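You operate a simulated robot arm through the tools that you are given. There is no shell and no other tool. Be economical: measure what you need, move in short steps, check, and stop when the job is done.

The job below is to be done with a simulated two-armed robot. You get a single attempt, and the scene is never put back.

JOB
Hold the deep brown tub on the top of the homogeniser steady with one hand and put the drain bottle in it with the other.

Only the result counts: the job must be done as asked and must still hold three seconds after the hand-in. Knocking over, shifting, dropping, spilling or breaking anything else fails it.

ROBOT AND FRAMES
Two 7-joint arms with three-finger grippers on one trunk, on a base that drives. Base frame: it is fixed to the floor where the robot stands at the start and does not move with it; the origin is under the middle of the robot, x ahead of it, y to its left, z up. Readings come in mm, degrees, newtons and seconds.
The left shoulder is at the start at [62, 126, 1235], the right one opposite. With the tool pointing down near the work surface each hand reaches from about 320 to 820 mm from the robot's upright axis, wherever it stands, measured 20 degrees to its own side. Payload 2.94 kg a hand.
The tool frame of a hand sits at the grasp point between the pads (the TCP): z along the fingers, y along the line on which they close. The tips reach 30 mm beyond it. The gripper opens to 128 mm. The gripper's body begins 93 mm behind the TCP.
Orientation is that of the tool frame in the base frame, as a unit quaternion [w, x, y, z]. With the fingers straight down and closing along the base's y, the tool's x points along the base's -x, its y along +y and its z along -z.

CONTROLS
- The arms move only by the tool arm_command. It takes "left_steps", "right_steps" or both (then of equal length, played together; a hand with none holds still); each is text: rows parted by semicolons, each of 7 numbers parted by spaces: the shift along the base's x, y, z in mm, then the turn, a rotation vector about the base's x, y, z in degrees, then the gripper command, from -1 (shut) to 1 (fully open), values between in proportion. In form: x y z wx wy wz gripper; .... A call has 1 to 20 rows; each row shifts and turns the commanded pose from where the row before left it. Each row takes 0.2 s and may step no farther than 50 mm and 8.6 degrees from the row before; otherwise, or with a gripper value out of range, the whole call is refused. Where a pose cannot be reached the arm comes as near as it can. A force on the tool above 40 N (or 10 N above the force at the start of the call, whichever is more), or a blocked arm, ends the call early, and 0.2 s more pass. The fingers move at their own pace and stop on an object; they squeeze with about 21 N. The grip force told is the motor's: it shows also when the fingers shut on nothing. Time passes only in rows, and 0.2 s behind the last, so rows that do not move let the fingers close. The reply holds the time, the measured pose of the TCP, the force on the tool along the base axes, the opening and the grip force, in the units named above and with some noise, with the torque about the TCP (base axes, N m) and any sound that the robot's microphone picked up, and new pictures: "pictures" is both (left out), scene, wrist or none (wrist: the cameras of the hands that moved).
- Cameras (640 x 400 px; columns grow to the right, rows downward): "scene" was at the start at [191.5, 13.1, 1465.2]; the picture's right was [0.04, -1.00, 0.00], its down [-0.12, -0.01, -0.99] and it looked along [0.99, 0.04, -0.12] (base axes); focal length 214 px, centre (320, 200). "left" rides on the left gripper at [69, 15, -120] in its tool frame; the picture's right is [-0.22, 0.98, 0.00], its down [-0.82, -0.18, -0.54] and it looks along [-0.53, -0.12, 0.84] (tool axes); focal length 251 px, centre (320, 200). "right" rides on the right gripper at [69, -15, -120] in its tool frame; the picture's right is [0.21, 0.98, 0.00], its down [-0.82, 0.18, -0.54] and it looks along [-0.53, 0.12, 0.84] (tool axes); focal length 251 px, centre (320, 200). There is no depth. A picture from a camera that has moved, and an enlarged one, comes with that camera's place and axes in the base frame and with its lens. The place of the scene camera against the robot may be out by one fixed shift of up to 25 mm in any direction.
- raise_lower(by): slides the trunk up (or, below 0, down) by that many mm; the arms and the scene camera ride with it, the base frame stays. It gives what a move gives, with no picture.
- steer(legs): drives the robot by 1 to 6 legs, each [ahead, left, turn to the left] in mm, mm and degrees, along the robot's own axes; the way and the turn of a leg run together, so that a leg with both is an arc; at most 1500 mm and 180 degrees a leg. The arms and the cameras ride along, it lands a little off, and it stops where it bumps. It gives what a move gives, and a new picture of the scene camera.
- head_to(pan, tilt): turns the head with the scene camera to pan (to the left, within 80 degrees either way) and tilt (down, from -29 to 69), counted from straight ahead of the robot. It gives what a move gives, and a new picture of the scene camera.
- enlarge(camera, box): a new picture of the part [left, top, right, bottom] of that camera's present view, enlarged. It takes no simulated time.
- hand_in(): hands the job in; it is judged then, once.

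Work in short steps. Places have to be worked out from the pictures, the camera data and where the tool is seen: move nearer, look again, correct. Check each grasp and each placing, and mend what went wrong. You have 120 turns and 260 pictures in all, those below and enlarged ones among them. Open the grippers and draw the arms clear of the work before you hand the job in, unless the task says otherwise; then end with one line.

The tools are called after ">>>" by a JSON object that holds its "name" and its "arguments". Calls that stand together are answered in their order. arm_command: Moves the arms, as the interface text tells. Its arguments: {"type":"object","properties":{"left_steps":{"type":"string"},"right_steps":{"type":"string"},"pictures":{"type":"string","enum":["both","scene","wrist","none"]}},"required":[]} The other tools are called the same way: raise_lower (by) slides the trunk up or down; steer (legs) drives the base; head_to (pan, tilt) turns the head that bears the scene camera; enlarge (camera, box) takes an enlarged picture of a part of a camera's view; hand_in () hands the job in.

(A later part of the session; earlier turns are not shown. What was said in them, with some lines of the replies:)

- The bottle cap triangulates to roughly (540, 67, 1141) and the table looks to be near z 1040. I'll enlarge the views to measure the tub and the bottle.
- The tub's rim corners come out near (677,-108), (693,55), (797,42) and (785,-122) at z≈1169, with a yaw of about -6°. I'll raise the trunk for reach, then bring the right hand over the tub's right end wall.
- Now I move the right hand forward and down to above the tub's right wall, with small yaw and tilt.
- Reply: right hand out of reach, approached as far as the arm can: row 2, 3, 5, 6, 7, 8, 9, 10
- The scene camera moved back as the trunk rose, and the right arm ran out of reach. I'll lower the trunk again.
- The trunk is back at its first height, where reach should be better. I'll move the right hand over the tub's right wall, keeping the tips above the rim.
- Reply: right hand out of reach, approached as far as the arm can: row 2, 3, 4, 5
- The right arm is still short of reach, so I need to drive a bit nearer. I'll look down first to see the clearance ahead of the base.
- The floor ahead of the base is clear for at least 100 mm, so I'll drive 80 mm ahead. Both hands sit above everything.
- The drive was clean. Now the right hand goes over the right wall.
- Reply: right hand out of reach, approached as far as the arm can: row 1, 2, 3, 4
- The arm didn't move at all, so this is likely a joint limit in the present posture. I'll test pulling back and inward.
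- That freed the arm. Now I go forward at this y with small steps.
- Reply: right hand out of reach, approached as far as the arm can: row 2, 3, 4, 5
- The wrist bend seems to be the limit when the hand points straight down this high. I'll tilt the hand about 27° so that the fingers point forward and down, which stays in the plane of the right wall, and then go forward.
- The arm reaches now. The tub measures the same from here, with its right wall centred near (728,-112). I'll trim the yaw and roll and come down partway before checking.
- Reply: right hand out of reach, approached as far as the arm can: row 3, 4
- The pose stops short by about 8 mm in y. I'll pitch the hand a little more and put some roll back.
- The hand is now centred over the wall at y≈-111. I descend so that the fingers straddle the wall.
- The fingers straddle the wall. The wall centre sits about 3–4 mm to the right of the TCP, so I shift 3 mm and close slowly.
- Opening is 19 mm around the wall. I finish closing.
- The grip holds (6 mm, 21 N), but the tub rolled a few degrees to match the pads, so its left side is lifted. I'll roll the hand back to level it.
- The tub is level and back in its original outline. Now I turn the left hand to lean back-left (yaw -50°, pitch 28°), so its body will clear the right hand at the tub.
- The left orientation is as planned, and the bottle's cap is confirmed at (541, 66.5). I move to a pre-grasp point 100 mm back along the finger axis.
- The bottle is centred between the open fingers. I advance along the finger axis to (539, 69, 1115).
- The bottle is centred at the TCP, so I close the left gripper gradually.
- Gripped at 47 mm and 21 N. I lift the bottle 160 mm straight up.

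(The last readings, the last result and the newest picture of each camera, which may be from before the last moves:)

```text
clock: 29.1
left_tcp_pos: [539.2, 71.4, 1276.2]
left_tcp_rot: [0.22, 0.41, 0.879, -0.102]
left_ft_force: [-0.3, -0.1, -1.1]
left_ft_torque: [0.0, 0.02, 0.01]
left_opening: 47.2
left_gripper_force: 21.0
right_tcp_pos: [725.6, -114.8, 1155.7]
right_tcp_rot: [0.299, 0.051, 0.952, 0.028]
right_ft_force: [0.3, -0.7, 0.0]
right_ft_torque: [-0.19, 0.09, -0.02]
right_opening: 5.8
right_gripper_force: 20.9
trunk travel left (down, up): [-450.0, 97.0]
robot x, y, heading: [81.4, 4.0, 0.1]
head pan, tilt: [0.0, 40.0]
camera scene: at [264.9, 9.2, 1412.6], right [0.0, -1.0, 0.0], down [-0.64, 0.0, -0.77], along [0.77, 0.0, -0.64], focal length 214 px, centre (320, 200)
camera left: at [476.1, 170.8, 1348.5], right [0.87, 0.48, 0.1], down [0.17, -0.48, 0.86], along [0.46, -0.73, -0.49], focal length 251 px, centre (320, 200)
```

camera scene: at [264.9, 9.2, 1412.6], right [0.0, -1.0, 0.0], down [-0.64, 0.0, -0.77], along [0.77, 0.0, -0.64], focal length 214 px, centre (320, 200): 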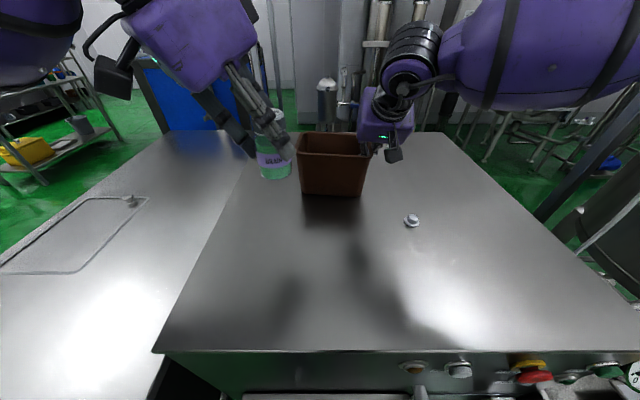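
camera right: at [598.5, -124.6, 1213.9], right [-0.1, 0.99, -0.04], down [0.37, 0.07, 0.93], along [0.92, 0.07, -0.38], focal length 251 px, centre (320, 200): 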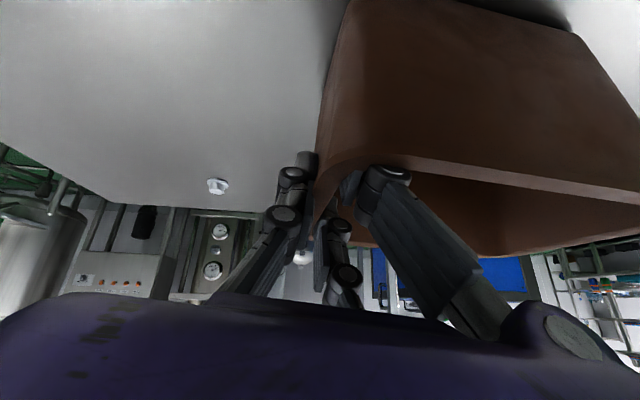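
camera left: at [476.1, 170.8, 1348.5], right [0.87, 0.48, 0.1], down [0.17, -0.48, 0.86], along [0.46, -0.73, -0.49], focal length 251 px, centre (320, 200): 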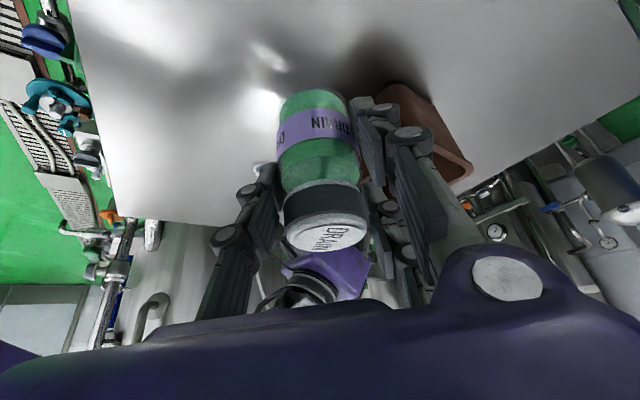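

The bottle is held upright. I carry it over the tub in stages.

>>> {"name": "arm_command", "arguments": {"left_steps": "40 -6 0 0 0 0 -1; 40 -8 0 0 0 0 -1; 40 -12 0 0 0 0 -1; 40 -13 0 0 0 0 -1; 0 0 0 0 0 0 -1", "pictures": "both"}}

```text
clock: 30.3
left_tcp_pos: [696.9, 32.6, 1274.9]
left_tcp_rot: [0.219, 0.41, 0.879, -0.102]
left_ft_force: [-0.6, -0.2, -0.7]
left_ft_torque: [0.01, 0.01, 0.02]
left_opening: 47.5
left_gripper_force: 21.0
right_tcp_pos: [724.1, -115.0, 1156.1]
right_tcp_rot: [0.299, 0.052, 0.952, 0.027]
right_ft_force: [0.5, 0.9, 0.1]
right_ft_torque: [-0.21, 0.02, -0.02]
right_opening: 5.9
right_gripper_force: 21.3
trunk travel left (down, up): [-450.0, 97.0]
robot x, y, heading: [81.3, -0.6, 0.0]
head pan, tilt: [0.0, 40.0]
camera scene: at [264.2, 9.6, 1412.7], right [0.0, -1.0, 0.0], down [-0.64, 0.0, -0.77], along [0.77, 0.0, -0.64], focal length 214 px, centre (320, 200)
camera left: at [633.8, 132.5, 1347.3], right [0.87, 0.48, 0.1], down [0.17, -0.48, 0.86], along [0.46, -0.73, -0.49], focal length 251 px, centre (320, 200)
```

scene: 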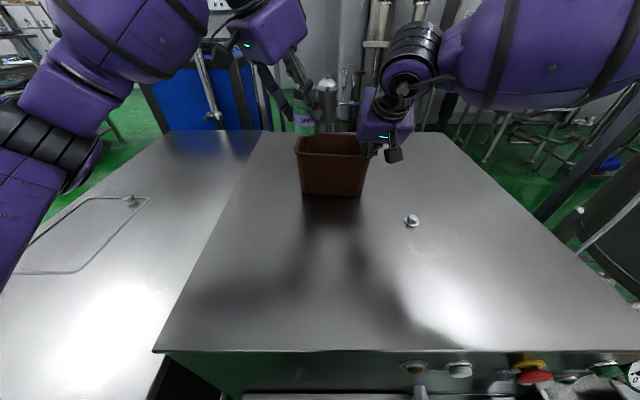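
left: 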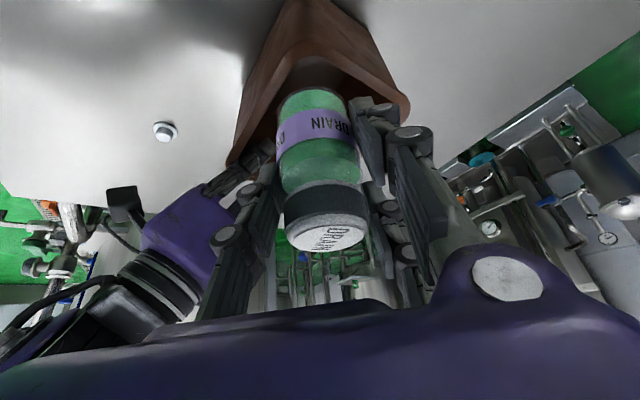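

The tub's left side is near y≈40 now, and with this hand yaw the fingers would be tight against the tub's short direction. I'll yaw the hand further about the bottle's vertical axis so the fingers close nearly along x.

>>> {"name": "arm_command", "arguments": {"left_steps": "0 0 0 0 0 -7 -1; 0 0 0 0 0 -7 -1; 0 0 0 0 0 -7 -1; 0 0 0 0 0 -7 -1; 0 0 0 0 0 -7 -1; 0 0 0 0 0 0 -1", "pictures": "both"}}

```text
clock: 31.7
left_tcp_pos: [698.0, 31.1, 1274.8]
left_tcp_rot: [0.177, 0.656, 0.715, -0.163]
left_ft_force: [-0.7, 0.1, -1.0]
left_ft_torque: [0.03, -0.02, -0.01]
left_opening: 47.5
left_gripper_force: 21.5
right_tcp_pos: [726.2, -114.1, 1155.3]
right_tcp_rot: [0.3, 0.052, 0.952, 0.027]
right_ft_force: [0.7, -0.7, 0.3]
right_ft_torque: [-0.19, 0.05, 0.01]
right_opening: 6.1
right_gripper_force: 20.8
trunk travel left (down, up): [-450.0, 97.0]
robot x, y, heading: [79.1, 1.3, -0.1]
head pan, tilt: [0.0, 40.0]
camera scene: at [264.9, 9.0, 1412.6], right [0.0, -1.0, 0.0], down [-0.64, 0.0, -0.77], along [0.77, 0.0, -0.64], focal length 214 px, centre (320, 200)
camera left: at [704.8, 150.0, 1347.9], right [0.99, -0.1, 0.1], down [-0.14, -0.48, 0.86], along [-0.04, -0.87, -0.49], focal length 251 px, centre (320, 200)
```

scene: 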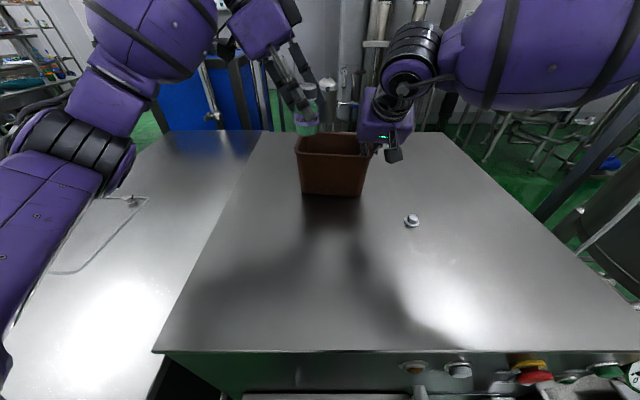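
left: 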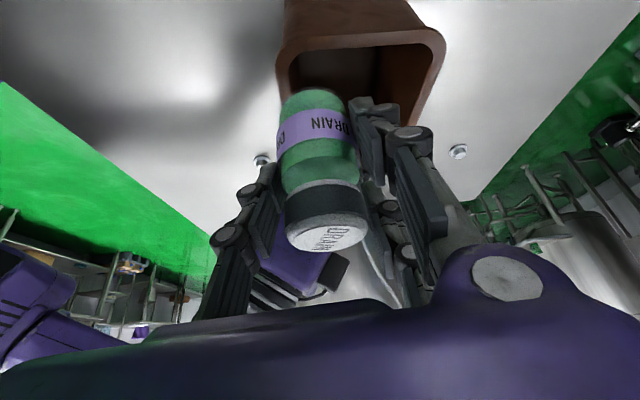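

The hand yawed fully with the bottle still upright. The tub's interior centre line is x≈738, so I move to (738,-8) above the tub.

>>> {"name": "arm_command", "arguments": {"left_steps": "14 -13 0 0 0 0 -1; 13 -13 0 0 0 0 -1; 13 -13 0 0 0 0 -1; 0 0 0 0 0 0 -1", "pictures": "both"}}

```text
clock: 32.7
left_tcp_pos: [740.2, -6.7, 1277.3]
left_tcp_rot: [0.178, 0.655, 0.716, -0.164]
left_ft_force: [-0.2, -0.4, -1.6]
left_ft_torque: [-0.02, 0.0, 0.0]
left_opening: 47.2
left_gripper_force: 21.2
right_tcp_pos: [724.1, -115.0, 1155.9]
right_tcp_rot: [0.3, 0.052, 0.952, 0.028]
right_ft_force: [0.3, -0.3, -0.1]
right_ft_torque: [-0.24, 0.01, -0.01]
right_opening: 6.2
right_gripper_force: 21.0
trunk travel left (down, up): [-450.0, 97.0]
robot x, y, heading: [80.6, 3.1, 0.1]
head pan, tilt: [0.0, 40.0]
camera scene: at [264.8, 9.4, 1412.6], right [0.0, -1.0, 0.0], down [-0.64, 0.0, -0.77], along [0.77, 0.0, -0.64], focal length 214 px, centre (320, 200)
camera left: at [745.5, 111.1, 1349.5], right [0.99, -0.1, 0.1], down [-0.14, -0.49, 0.86], along [-0.04, -0.87, -0.49], focal length 251 px, centre (320, 200)
```

scene: 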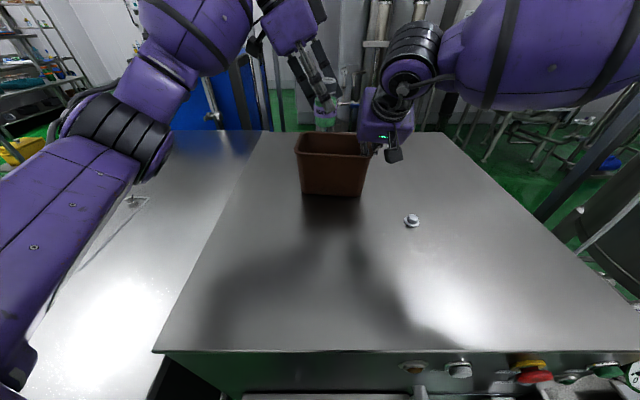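
left: 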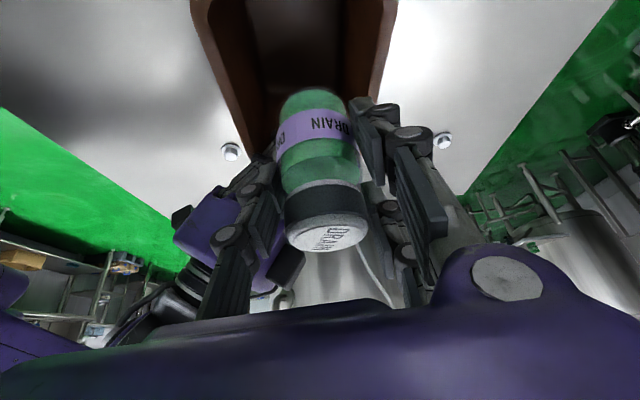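

The bottle is over the opening between the near and far walls. I lower it 60 mm and check.

>>> {"name": "arm_command", "arguments": {"left_steps": "-1 0 -15 0 0 0 -1; 0 0 -15 0 0 0 -1; 0 0 -15 0 0 0 -1; 0 0 -15 0 0 0 -1; 0 0 0 0 0 0 -1", "pictures": "both"}}

>>> {"name": "enlarge", "arguments": {"camera": "scene", "box": [260, 90, 420, 190]}}

```text
clock: 33.9
left_tcp_pos: [738.3, -8.3, 1216.5]
left_tcp_rot: [0.178, 0.656, 0.715, -0.164]
left_ft_force: [0.2, -0.4, -0.5]
left_ft_torque: [0.02, 0.01, 0.02]
left_opening: 47.5
left_gripper_force: 21.0
right_tcp_pos: [725.4, -114.1, 1155.8]
right_tcp_rot: [0.3, 0.053, 0.952, 0.028]
right_ft_force: [0.3, -0.5, -0.5]
right_ft_torque: [-0.18, 0.04, -0.01]
right_opening: 6.1
right_gripper_force: 20.6
trunk travel left (down, up): [-450.0, 97.0]
robot x, y, heading: [79.8, -1.3, -0.2]
head pan, tilt: [0.0, 40.0]
camera scene: at [264.9, 8.9, 1412.6], right [0.0, -1.0, 0.0], down [-0.64, 0.0, -0.77], along [0.77, 0.0, -0.64], focal length 214 px, centre (320, 200)
camera left: at [743.9, 110.9, 1289.0], right [0.99, -0.1, 0.1], down [-0.14, -0.49, 0.86], along [-0.04, -0.87, -0.49], focal length 251 px, centre (320, 200)
```

scene: 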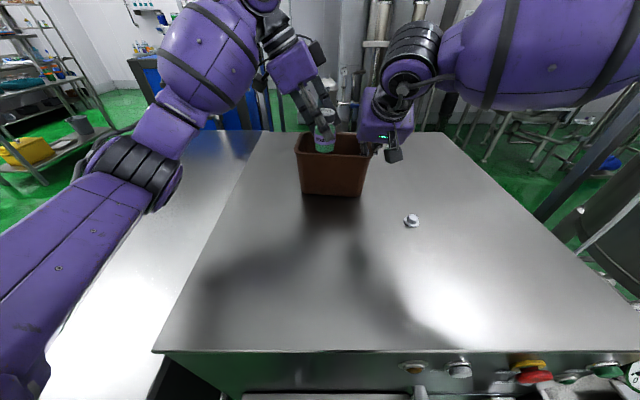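
left: 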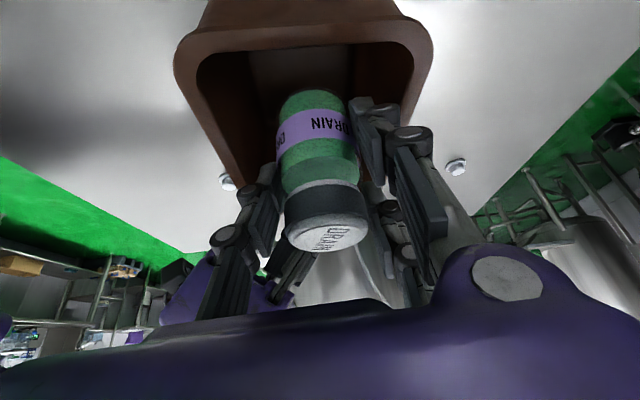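

```text
4.00 times, centred on (340, 140) of scene
camera zoom: at [264.9, 8.9, 1412.6], right [0.0, -1.0, 0.0], down [-0.64, 0.0, -0.77], along [0.77, 0.0, -0.64], focal length 858 px, centre (240, 440)
```

zoom: 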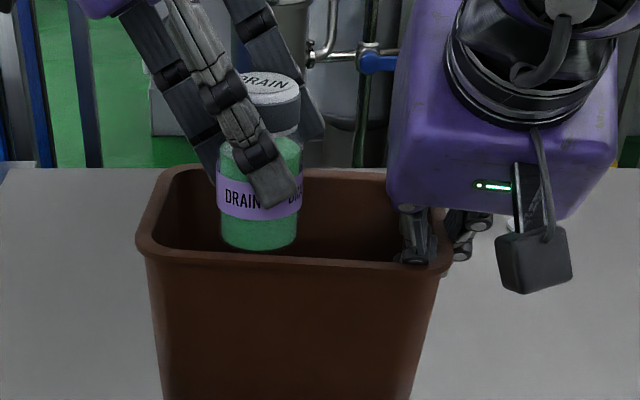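

The bottle is inside the rim with clearance on both sides. I continue lowering.

>>> {"name": "arm_command", "arguments": {"left_steps": "0 0 -15 0 0 0 -1; 0 0 -15 0 0 0 -1; 0 0 -15 0 0 0 -1; 0 0 -15 0 0 0 -1; 0 0 -12 0 0 0 -1; 0 0 0 0 0 0 -1", "pictures": "both"}}

```text
clock: 35.3
left_tcp_pos: [738.5, -8.3, 1146.4]
left_tcp_rot: [0.181, 0.656, 0.714, -0.164]
left_ft_force: [-1.0, -8.6, 14.1]
left_ft_torque: [1.01, -0.53, -0.33]
left_opening: 47.4
left_gripper_force: 21.1
right_tcp_pos: [724.3, -113.7, 1156.0]
right_tcp_rot: [0.299, 0.052, 0.952, 0.028]
right_ft_force: [4.0, 9.7, -3.7]
right_ft_torque: [-0.68, 0.22, -0.09]
right_opening: 6.3
right_gripper_force: 20.6
trunk travel left (down, up): [-450.0, 97.0]
robot x, y, heading: [83.8, -0.6, 0.1]
head pan, tilt: [0.0, 40.0]
camera scene: at [264.3, 9.0, 1412.9], right [0.0, -1.0, 0.0], down [-0.64, 0.0, -0.77], along [0.77, 0.0, -0.64], focal length 214 px, centre (320, 200)
camera left: at [743.0, 109.4, 1218.9], right [0.99, -0.11, 0.1], down [-0.14, -0.48, 0.86], along [-0.04, -0.87, -0.49], focal length 251 px, centre (320, 200)
```

scene: 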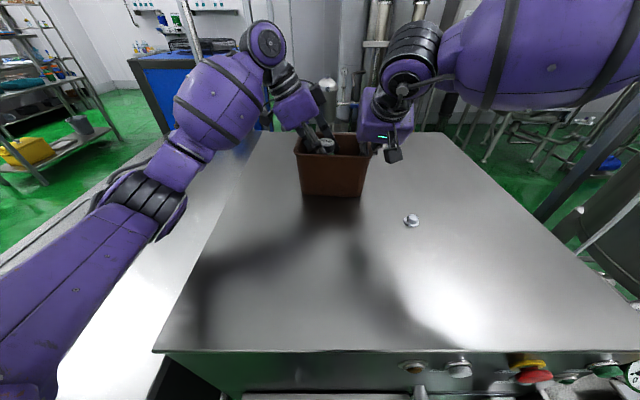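
left: 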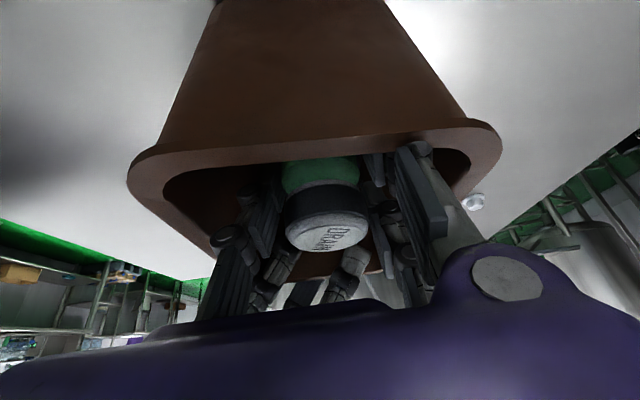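

The left hand's finger linkage touched the tub's left rim (Fy -8.6, Fz +14). I back up, shift 20 mm toward the middle, and check.

>>> {"name": "arm_command", "arguments": {"left_steps": "0 -2 8 0 0 0 -1; 0 -6 4 0 0 0 -1; 0 -7 0 0 0 0 -1; 0 -7 0 0 0 0 -1; 0 0 0 0 0 0 -1", "pictures": "both"}}

>>> {"name": "enlarge", "arguments": {"camera": "scene", "box": [260, 100, 420, 200]}}

```text
clock: 36.5
left_tcp_pos: [737.5, -29.9, 1156.4]
left_tcp_rot: [0.177, 0.655, 0.716, -0.164]
left_ft_force: [-0.4, -1.4, -1.1]
left_ft_torque: [0.02, 0.01, -0.02]
left_opening: 47.6
left_gripper_force: 21.4
right_tcp_pos: [725.8, -115.0, 1156.3]
right_tcp_rot: [0.3, 0.053, 0.952, 0.027]
right_ft_force: [0.4, -0.2, -0.4]
right_ft_torque: [-0.23, -0.09, -0.05]
right_opening: 5.8
right_gripper_force: 21.2
trunk travel left (down, up): [-450.0, 97.0]
robot x, y, heading: [80.6, -0.6, -0.1]
head pan, tilt: [0.0, 40.0]
camera scene: at [264.8, 9.0, 1412.6], right [0.0, -1.0, 0.0], down [-0.64, 0.0, -0.77], along [0.77, 0.0, -0.64], focal length 214 px, centre (320, 200)
camera left: at [743.8, 88.7, 1228.7], right [0.99, -0.1, 0.1], down [-0.14, -0.49, 0.86], along [-0.04, -0.87, -0.49], focal length 251 px, centre (320, 200)
```

scene: 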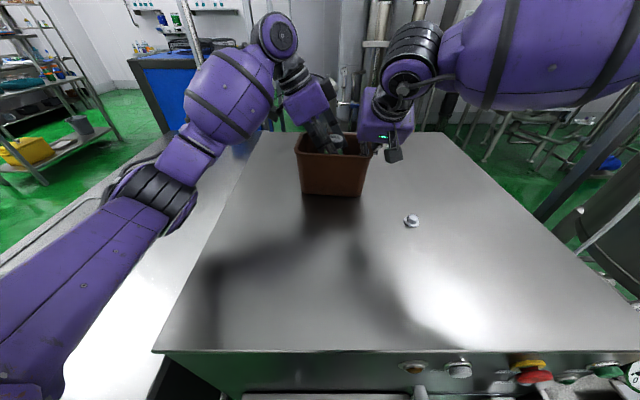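
left: 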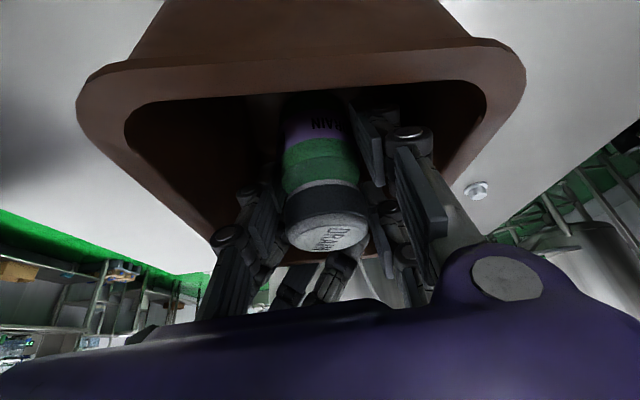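

```text
4.00 times, centred on (340, 150) of scene
camera zoom: at [264.8, 9.0, 1412.6], right [0.0, -1.0, 0.0], down [-0.64, 0.0, -0.77], along [0.77, 0.0, -0.64], focal length 858 px, centre (240, 400)
```

zoom: 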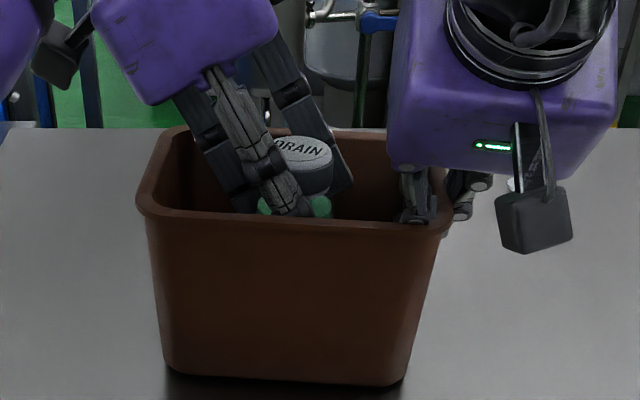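

The bottle is free inside the tub and forces are near zero. I lower another 28 mm with a slight inward shift.

>>> {"name": "arm_command", "arguments": {"left_steps": "0 -2 -8 0 0 0 -1; 0 -2 -8 0 0 0 -1; 0 -2 -6 0 0 0 -1; 0 0 -6 0 0 0 -1; 0 0 0 0 0 0 -1", "pictures": "wrist"}}

```text
clock: 37.7
left_tcp_pos: [737.5, -36.5, 1128.0]
left_tcp_rot: [0.176, 0.657, 0.715, -0.165]
left_ft_force: [0.1, -0.3, -1.6]
left_ft_torque: [0.04, -0.02, -0.05]
left_opening: 47.5
left_gripper_force: 21.4
right_tcp_pos: [725.5, -116.2, 1156.2]
right_tcp_rot: [0.3, 0.053, 0.952, 0.028]
right_ft_force: [-0.3, 0.3, 0.1]
right_ft_torque: [-0.2, -0.02, -0.02]
right_opening: 6.1
right_gripper_force: 20.6
trunk travel left (down, up): [-450.0, 97.0]
robot x, y, heading: [82.6, -1.9, 0.1]
head pan, tilt: [0.0, 40.0]
camera left: at [743.8, 81.8, 1200.8], right [0.99, -0.1, 0.1], down [-0.14, -0.49, 0.86], along [-0.04, -0.87, -0.5], focal length 251 px, centre (320, 200)
```

left: 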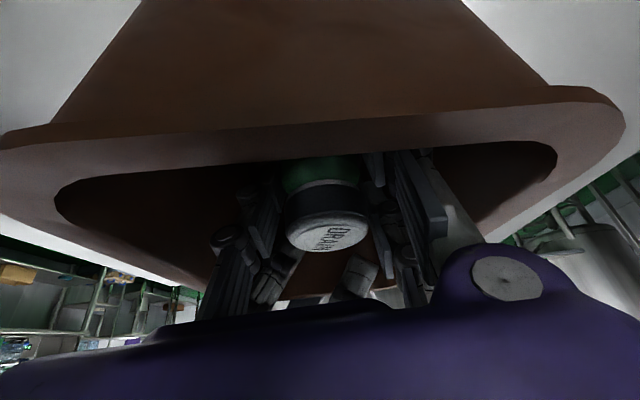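

No contact yet. I go down in small 2 mm steps to find the floor of the tub.

>>> {"name": "arm_command", "arguments": {"left_steps": "0 0 -2 0 0 0 -1; 0 0 -2 0 0 0 -1; 0 0 -2 0 0 0 -1; 0 0 0 0 0 0 -1", "pictures": "none"}}

```text
clock: 38.7
left_tcp_pos: [737.4, -35.3, 1122.7]
left_tcp_rot: [0.179, 0.655, 0.716, -0.164]
left_ft_force: [-0.7, -0.6, 6.1]
left_ft_torque: [0.06, -0.04, 0.02]
left_opening: 47.4
left_gripper_force: 21.1
right_tcp_pos: [725.0, -114.5, 1155.2]
right_tcp_rot: [0.3, 0.052, 0.952, 0.027]
right_ft_force: [3.7, 1.2, -1.6]
right_ft_torque: [-0.63, 0.0, -0.06]
right_opening: 6.1
right_gripper_force: 21.0
trunk travel left (down, up): [-450.0, 97.0]
robot x, y, heading: [79.7, -0.4, 0.0]
head pan, tilt: [0.0, 40.0]
```

Force rises to 6 N almost purely in z at 1122, near the expected 1120 for the floor. I go one more mm and look.

>>> {"name": "arm_command", "arguments": {"left_steps": "0 0 -1 0 0 0 -1; 0 0 0 0 0 0 -1", "pictures": "both"}}

>>> {"name": "enlarge", "arguments": {"camera": "scene", "box": [260, 100, 420, 200]}}

```text
clock: 39.3
left_tcp_pos: [737.7, -36.4, 1122.2]
left_tcp_rot: [0.179, 0.656, 0.715, -0.164]
left_ft_force: [-2.4, -2.6, 14.0]
left_ft_torque: [-0.01, -0.03, -0.03]
left_opening: 47.4
left_gripper_force: 21.2
right_tcp_pos: [725.7, -113.5, 1155.8]
right_tcp_rot: [0.299, 0.052, 0.952, 0.027]
right_ft_force: [5.8, 4.5, -3.9]
right_ft_torque: [-0.68, -0.01, -0.12]
right_opening: 6.4
right_gripper_force: 20.6
trunk travel left (down, up): [-450.0, 97.0]
robot x, y, heading: [78.6, -0.4, 0.0]
head pan, tilt: [0.0, 40.0]
camera scene: at [264.2, 9.4, 1412.8], right [0.0, -1.0, 0.0], down [-0.64, 0.0, -0.77], along [0.77, 0.0, -0.64], focal length 214 px, centre (320, 200)
camera left: at [742.9, 82.4, 1194.4], right [0.99, -0.1, 0.1], down [-0.14, -0.48, 0.86], along [-0.04, -0.87, -0.49], focal length 251 px, centre (320, 200)
```

scene: 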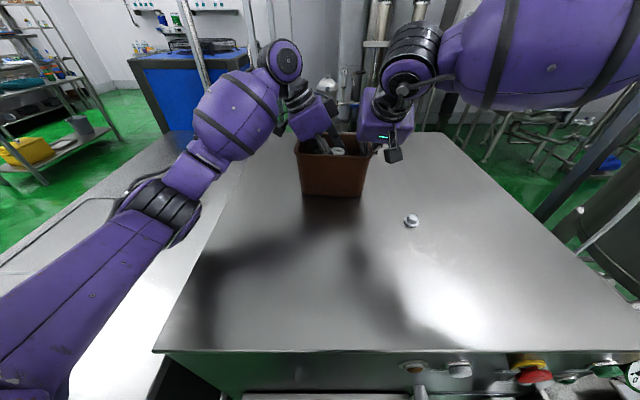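
left: 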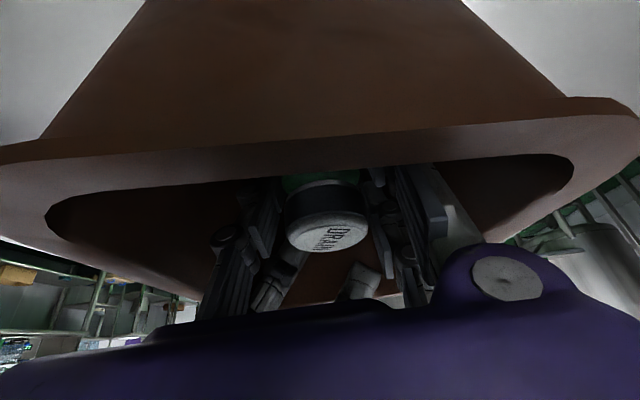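

```text
4.00 times, centred on (340, 150) of scene
camera zoom: at [264.2, 9.4, 1412.8], right [0.0, -1.0, 0.0], down [-0.64, 0.0, -0.77], along [0.77, 0.0, -0.64], focal length 858 px, centre (240, 400)
```

zoom: 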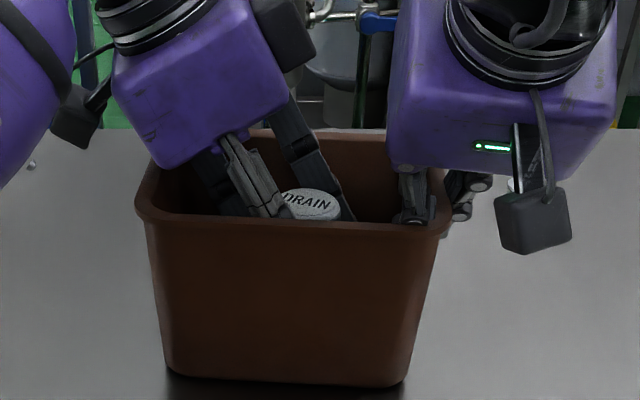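

The bottle stands on the tub's floor (purely vertical contact). I ease up 1 mm and open just enough to release it.

>>> {"name": "arm_command", "arguments": {"left_steps": "0 0 1 0 0 0 -1; 0 0 0 0 0 0 -0.2; 0 0 0 0 0 0 -0.1; 0 0 0 0 0 0 -0.1", "pictures": "wrist"}}

```text
clock: 40.3
left_tcp_pos: [736.7, -34.9, 1121.6]
left_tcp_rot: [0.177, 0.655, 0.716, -0.164]
left_ft_force: [-2.7, 1.5, -0.5]
left_ft_torque: [-0.03, 0.02, 0.01]
left_opening: 56.7
left_gripper_force: 0.0
right_tcp_pos: [725.1, -115.4, 1156.1]
right_tcp_rot: [0.3, 0.052, 0.952, 0.028]
right_ft_force: [2.6, -1.9, -0.6]
right_ft_torque: [-0.24, -0.05, -0.23]
right_opening: 6.0
right_gripper_force: 21.3
trunk travel left (down, up): [-450.0, 97.0]
robot x, y, heading: [80.7, -1.2, -0.1]
head pan, tilt: [0.0, 40.0]
camera left: at [743.7, 82.5, 1193.7], right [0.99, -0.1, 0.1], down [-0.14, -0.49, 0.86], along [-0.04, -0.87, -0.5], focal length 251 px, centre (320, 200)
```

left: 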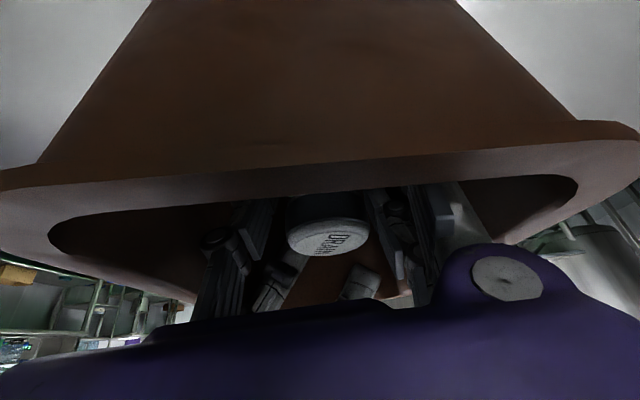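

Released at 56.7 mm, with a very slight far-finger touch (Fx -2.7). I nudge 2 mm back and lift straight up.

>>> {"name": "arm_command", "arguments": {"left_steps": "-2 0 2 0 0 0 -0.1; 0 0 10 0 0 0 -0.1; 0 0 12 0 0 0 -0.1; 0 0 14 0 0 0 -0.1; 0 0 16 0 0 0 -0.1; 0 0 0 0 0 0 -0.1", "pictures": "both"}}

```text
clock: 41.7
left_tcp_pos: [735.5, -34.7, 1175.8]
left_tcp_rot: [0.177, 0.656, 0.715, -0.164]
left_ft_force: [0.6, -0.3, -0.1]
left_ft_torque: [0.0, -0.04, -0.03]
left_opening: 57.5
left_gripper_force: 0.0
right_tcp_pos: [725.6, -114.8, 1156.2]
right_tcp_rot: [0.3, 0.051, 0.952, 0.028]
right_ft_force: [-0.3, -0.5, 1.3]
right_ft_torque: [-0.27, 0.12, 0.03]
right_opening: 6.1
right_gripper_force: 21.0
trunk travel left (down, up): [-450.0, 97.0]
robot x, y, heading: [80.7, 0.8, -0.0]
head pan, tilt: [0.0, 40.0]
camera scene: at [264.6, 8.9, 1412.7], right [0.0, -1.0, 0.0], down [-0.64, 0.0, -0.77], along [0.77, 0.0, -0.64], focal length 214 px, centre (320, 200)
camera left: at [741.3, 83.1, 1248.8], right [0.99, -0.1, 0.1], down [-0.14, -0.49, 0.86], along [-0.04, -0.87, -0.49], focal length 251 px, centre (320, 200)
```

scene: 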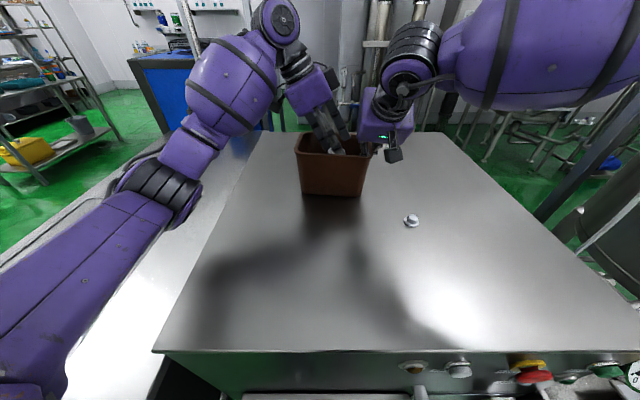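
left: 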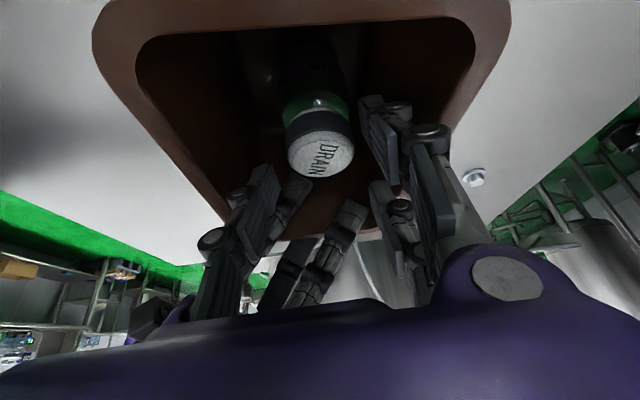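

The bottle stays standing in the tub. I lift the left hand well clear and draw it back to the left.

>>> {"name": "arm_command", "arguments": {"left_steps": "0 3 25 0 0 0 -0.1; 0 5 30 0 0 0 -0.1; 0 5 30 0 0 0 -0.1; -10 20 30 0 0 0 -0.1; -20 35 10 0 0 0 -0.1; -25 35 5 0 0 0 -0.1; -25 30 0 0 0 0 0.2", "pictures": "both"}}

>>> {"name": "enlarge", "arguments": {"camera": "scene", "box": [260, 100, 420, 200]}}

```text
clock: 43.3
left_tcp_pos: [654.0, 98.3, 1304.8]
left_tcp_rot: [0.177, 0.656, 0.715, -0.164]
left_ft_force: [-0.3, -0.1, -0.3]
left_ft_torque: [-0.03, -0.02, 0.01]
left_opening: 76.9
left_gripper_force: 0.0
right_tcp_pos: [723.8, -112.3, 1156.4]
right_tcp_rot: [0.299, 0.051, 0.952, 0.027]
right_ft_force: [-1.3, -0.1, 0.4]
right_ft_torque: [-0.26, -0.08, 0.02]
right_opening: 6.2
right_gripper_force: 20.9
trunk travel left (down, up): [-450.0, 97.0]
robot x, y, heading: [81.5, -0.2, -0.1]
head pan, tilt: [0.0, 40.0]
camera scene: at [263.9, 10.3, 1412.7], right [0.0, -1.0, 0.0], down [-0.64, 0.0, -0.77], along [0.77, 0.0, -0.64], focal length 214 px, centre (320, 200)
camera left: at [659.1, 217.0, 1377.3], right [0.99, -0.1, 0.1], down [-0.14, -0.48, 0.86], along [-0.04, -0.87, -0.49], focal length 251 px, centre (320, 200)
```

scene: 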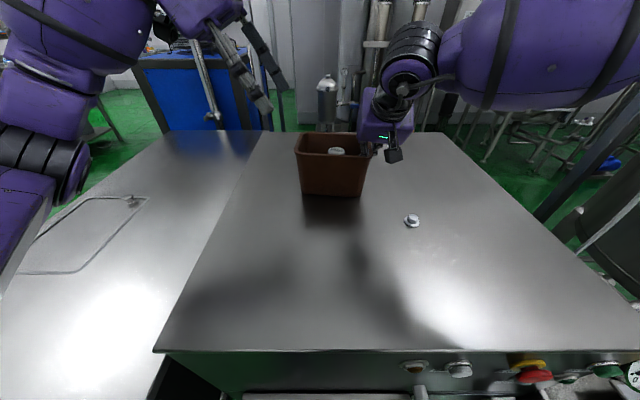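
left: 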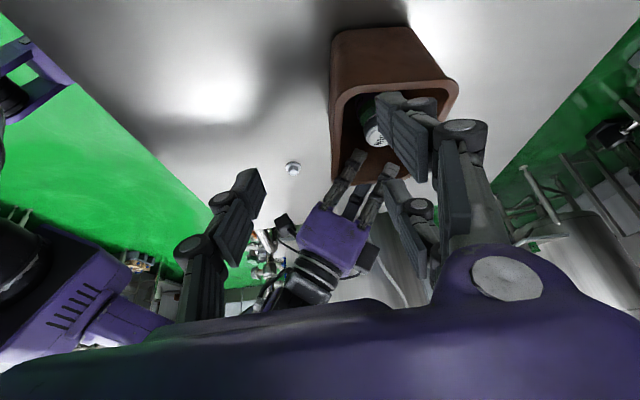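

```text
4.00 times, centred on (340, 150) of scene
camera zoom: at [263.9, 10.3, 1412.7], right [0.0, -1.0, 0.0], down [-0.64, 0.0, -0.77], along [0.77, 0.0, -0.64], focal length 858 px, centre (240, 400)
```

zoom: 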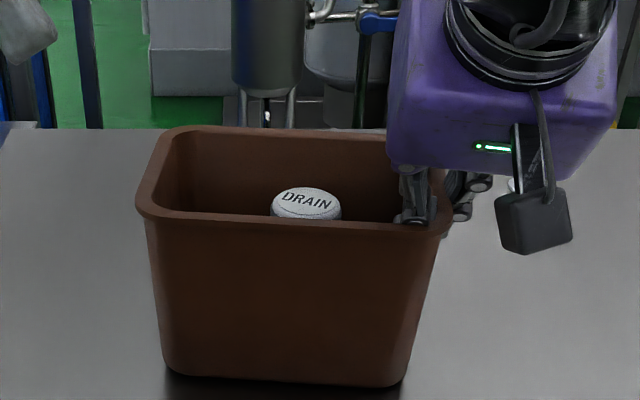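

The bottle stands upright in the tub. Now I open the right hand gently to about 45 mm.

>>> {"name": "arm_command", "arguments": {"right_steps": "0 0 0 0 0 0 -0.85; 0 0 0 0 0 0 -0.7; 0 0 0 0 0 0 -0.5; 0 0 0 0 0 0 -0.3; 0 0 0 0 0 0 -0.3", "pictures": "both"}}

```text
clock: 44.5
left_tcp_pos: [653.9, 96.0, 1304.6]
left_tcp_rot: [0.178, 0.656, 0.715, -0.164]
left_ft_force: [-0.9, 0.0, 0.0]
left_ft_torque: [0.01, 0.0, -0.01]
left_opening: 77.0
left_gripper_force: 0.1
right_tcp_pos: [725.0, -115.3, 1155.7]
right_tcp_rot: [0.3, 0.052, 0.952, 0.029]
right_ft_force: [0.8, 0.2, -0.2]
right_ft_torque: [-0.01, 0.01, -0.01]
right_opening: 44.8
right_gripper_force: 0.1
trunk travel left (down, up): [-450.0, 97.0]
robot x, y, heading: [80.3, 0.9, -0.0]
head pan, tilt: [0.0, 40.0]
camera scene: at [264.7, 8.7, 1412.7], right [0.0, -1.0, 0.0], down [-0.64, 0.0, -0.77], along [0.77, 0.0, -0.64], focal length 214 px, centre (320, 200)
camera right: at [598.5, -125.0, 1213.4], right [-0.09, 0.99, -0.04], down [0.37, 0.07, 0.92], along [0.92, 0.07, -0.38], focal length 251 px, centre (320, 200)
```

scene: 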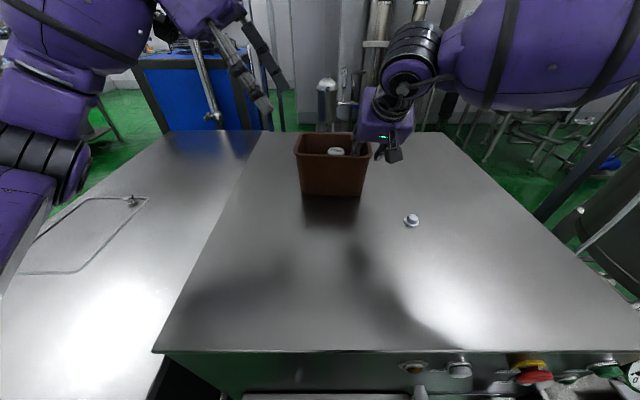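
right: 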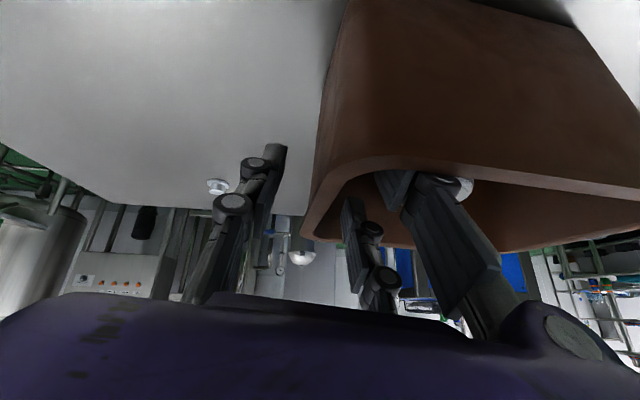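

Both fingers are clear of the wall. I lift the right hand out, mostly straight up.

>>> {"name": "arm_command", "arguments": {"right_steps": "0 0 8 0 0 0 -0.3; -2 0 15 0 0 0 -0.3; -4 0 15 0 0 0 -0.3; -5 0 15 0 0 0 -0.3; -6 0 15 0 0 0 -0.3; 0 0 0 0 0 0 -0.3", "pictures": "both"}}

```text
clock: 45.9
left_tcp_pos: [655.6, 96.7, 1304.3]
left_tcp_rot: [0.178, 0.655, 0.716, -0.163]
left_ft_force: [0.5, 0.6, -0.3]
left_ft_torque: [0.01, 0.02, 0.02]
left_opening: 76.8
left_gripper_force: 0.1
right_tcp_pos: [709.3, -115.1, 1224.3]
right_tcp_rot: [0.3, 0.052, 0.952, 0.028]
right_ft_force: [-0.8, -0.7, -0.5]
right_ft_torque: [-0.01, 0.02, 0.01]
right_opening: 44.9
right_gripper_force: 0.0
trunk travel left (down, up): [-450.0, 97.0]
robot x, y, heading: [78.1, -1.6, -0.2]
head pan, tilt: [0.0, 40.0]
camera scene: at [265.1, 8.7, 1412.6], right [0.0, -1.0, 0.0], down [-0.64, 0.0, -0.77], along [0.77, 0.0, -0.64], focal length 214 px, centre (320, 200)
camera right: at [582.3, -125.2, 1281.6], right [-0.09, 0.99, -0.04], down [0.37, 0.07, 0.92], along [0.92, 0.07, -0.38], focal length 251 px, centre (320, 200)
```

scene: 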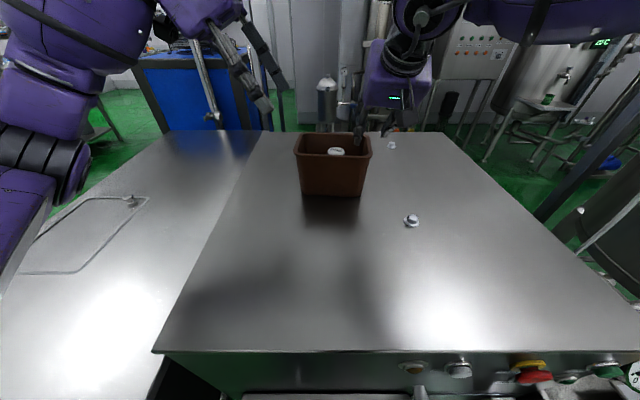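
right: 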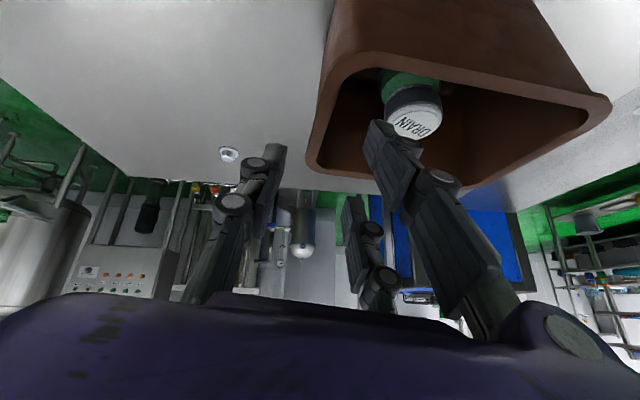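

The tub and the bottle are undisturbed. I draw both arms farther away with the grippers open.

>>> {"name": "arm_command", "arguments": {"right_steps": "-15 -5 25 0 0 0 0; -25 -20 20 0 0 0 0.3; -25 -30 10 0 0 0 0.6; -25 -30 0 0 0 0 1; -25 -20 0 0 0 0 1", "left_steps": "-20 20 10 0 0 0 0.3; -25 25 10 0 0 0 0.5; -25 25 10 0 0 0 0.8; -25 20 0 0 0 0 1; 0 0 0 0 0 0 1", "pictures": "scene"}}

>>> {"name": "enlarge", "arguments": {"camera": "scene", "box": [260, 100, 420, 200]}}

```text
clock: 47.1
left_tcp_pos: [561.1, 185.5, 1335.4]
left_tcp_rot: [0.177, 0.656, 0.715, -0.164]
left_ft_force: [0.2, 0.6, 0.9]
left_ft_torque: [0.08, -0.02, 0.0]
left_opening: 127.9
left_gripper_force: 0.0
right_tcp_pos: [593.9, -222.2, 1278.6]
right_tcp_rot: [0.3, 0.052, 0.952, 0.029]
right_ft_force: [-0.5, -1.0, -0.2]
right_ft_torque: [0.02, -0.03, 0.05]
right_opening: 128.0
right_gripper_force: 0.1
trunk travel left (down, up): [-450.0, 97.0]
robot x, y, heading: [79.4, -2.6, -0.1]
head pan, tilt: [0.0, 40.0]
camera scene: at [264.9, 6.8, 1412.6], right [0.0, -1.0, 0.0], down [-0.64, 0.0, -0.77], along [0.77, 0.0, -0.64], focal length 214 px, centre (320, 200)
```

scene: 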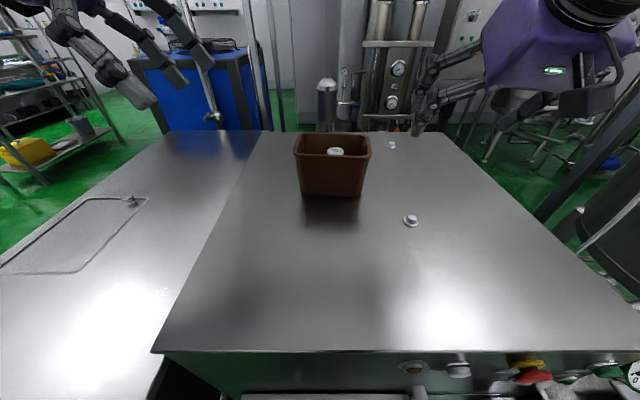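

```text
4.00 times, centred on (340, 150) of scene
camera zoom: at [264.9, 6.8, 1412.6], right [0.0, -1.0, 0.0], down [-0.64, 0.0, -0.77], along [0.77, 0.0, -0.64], focal length 858 px, centre (240, 400)
```

zoom: 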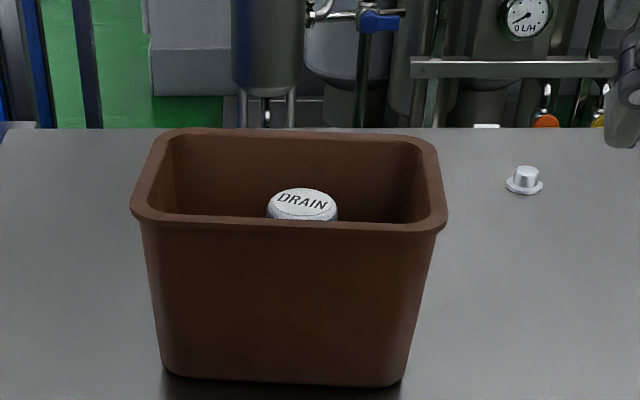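

The bottle is upright in the tub, the tub is level in its place, and both arms are clear with the grippers open. I hand in.

>>> {"name": "hand_in", "arguments": {}}

```text
The job is handed in.
```

The drain bottle is standing upright in the deep brown tub on the homogeniser, placed with the left hand while the right hand held the tub by its right wall; both arms are now clear and nothing else was disturbed.
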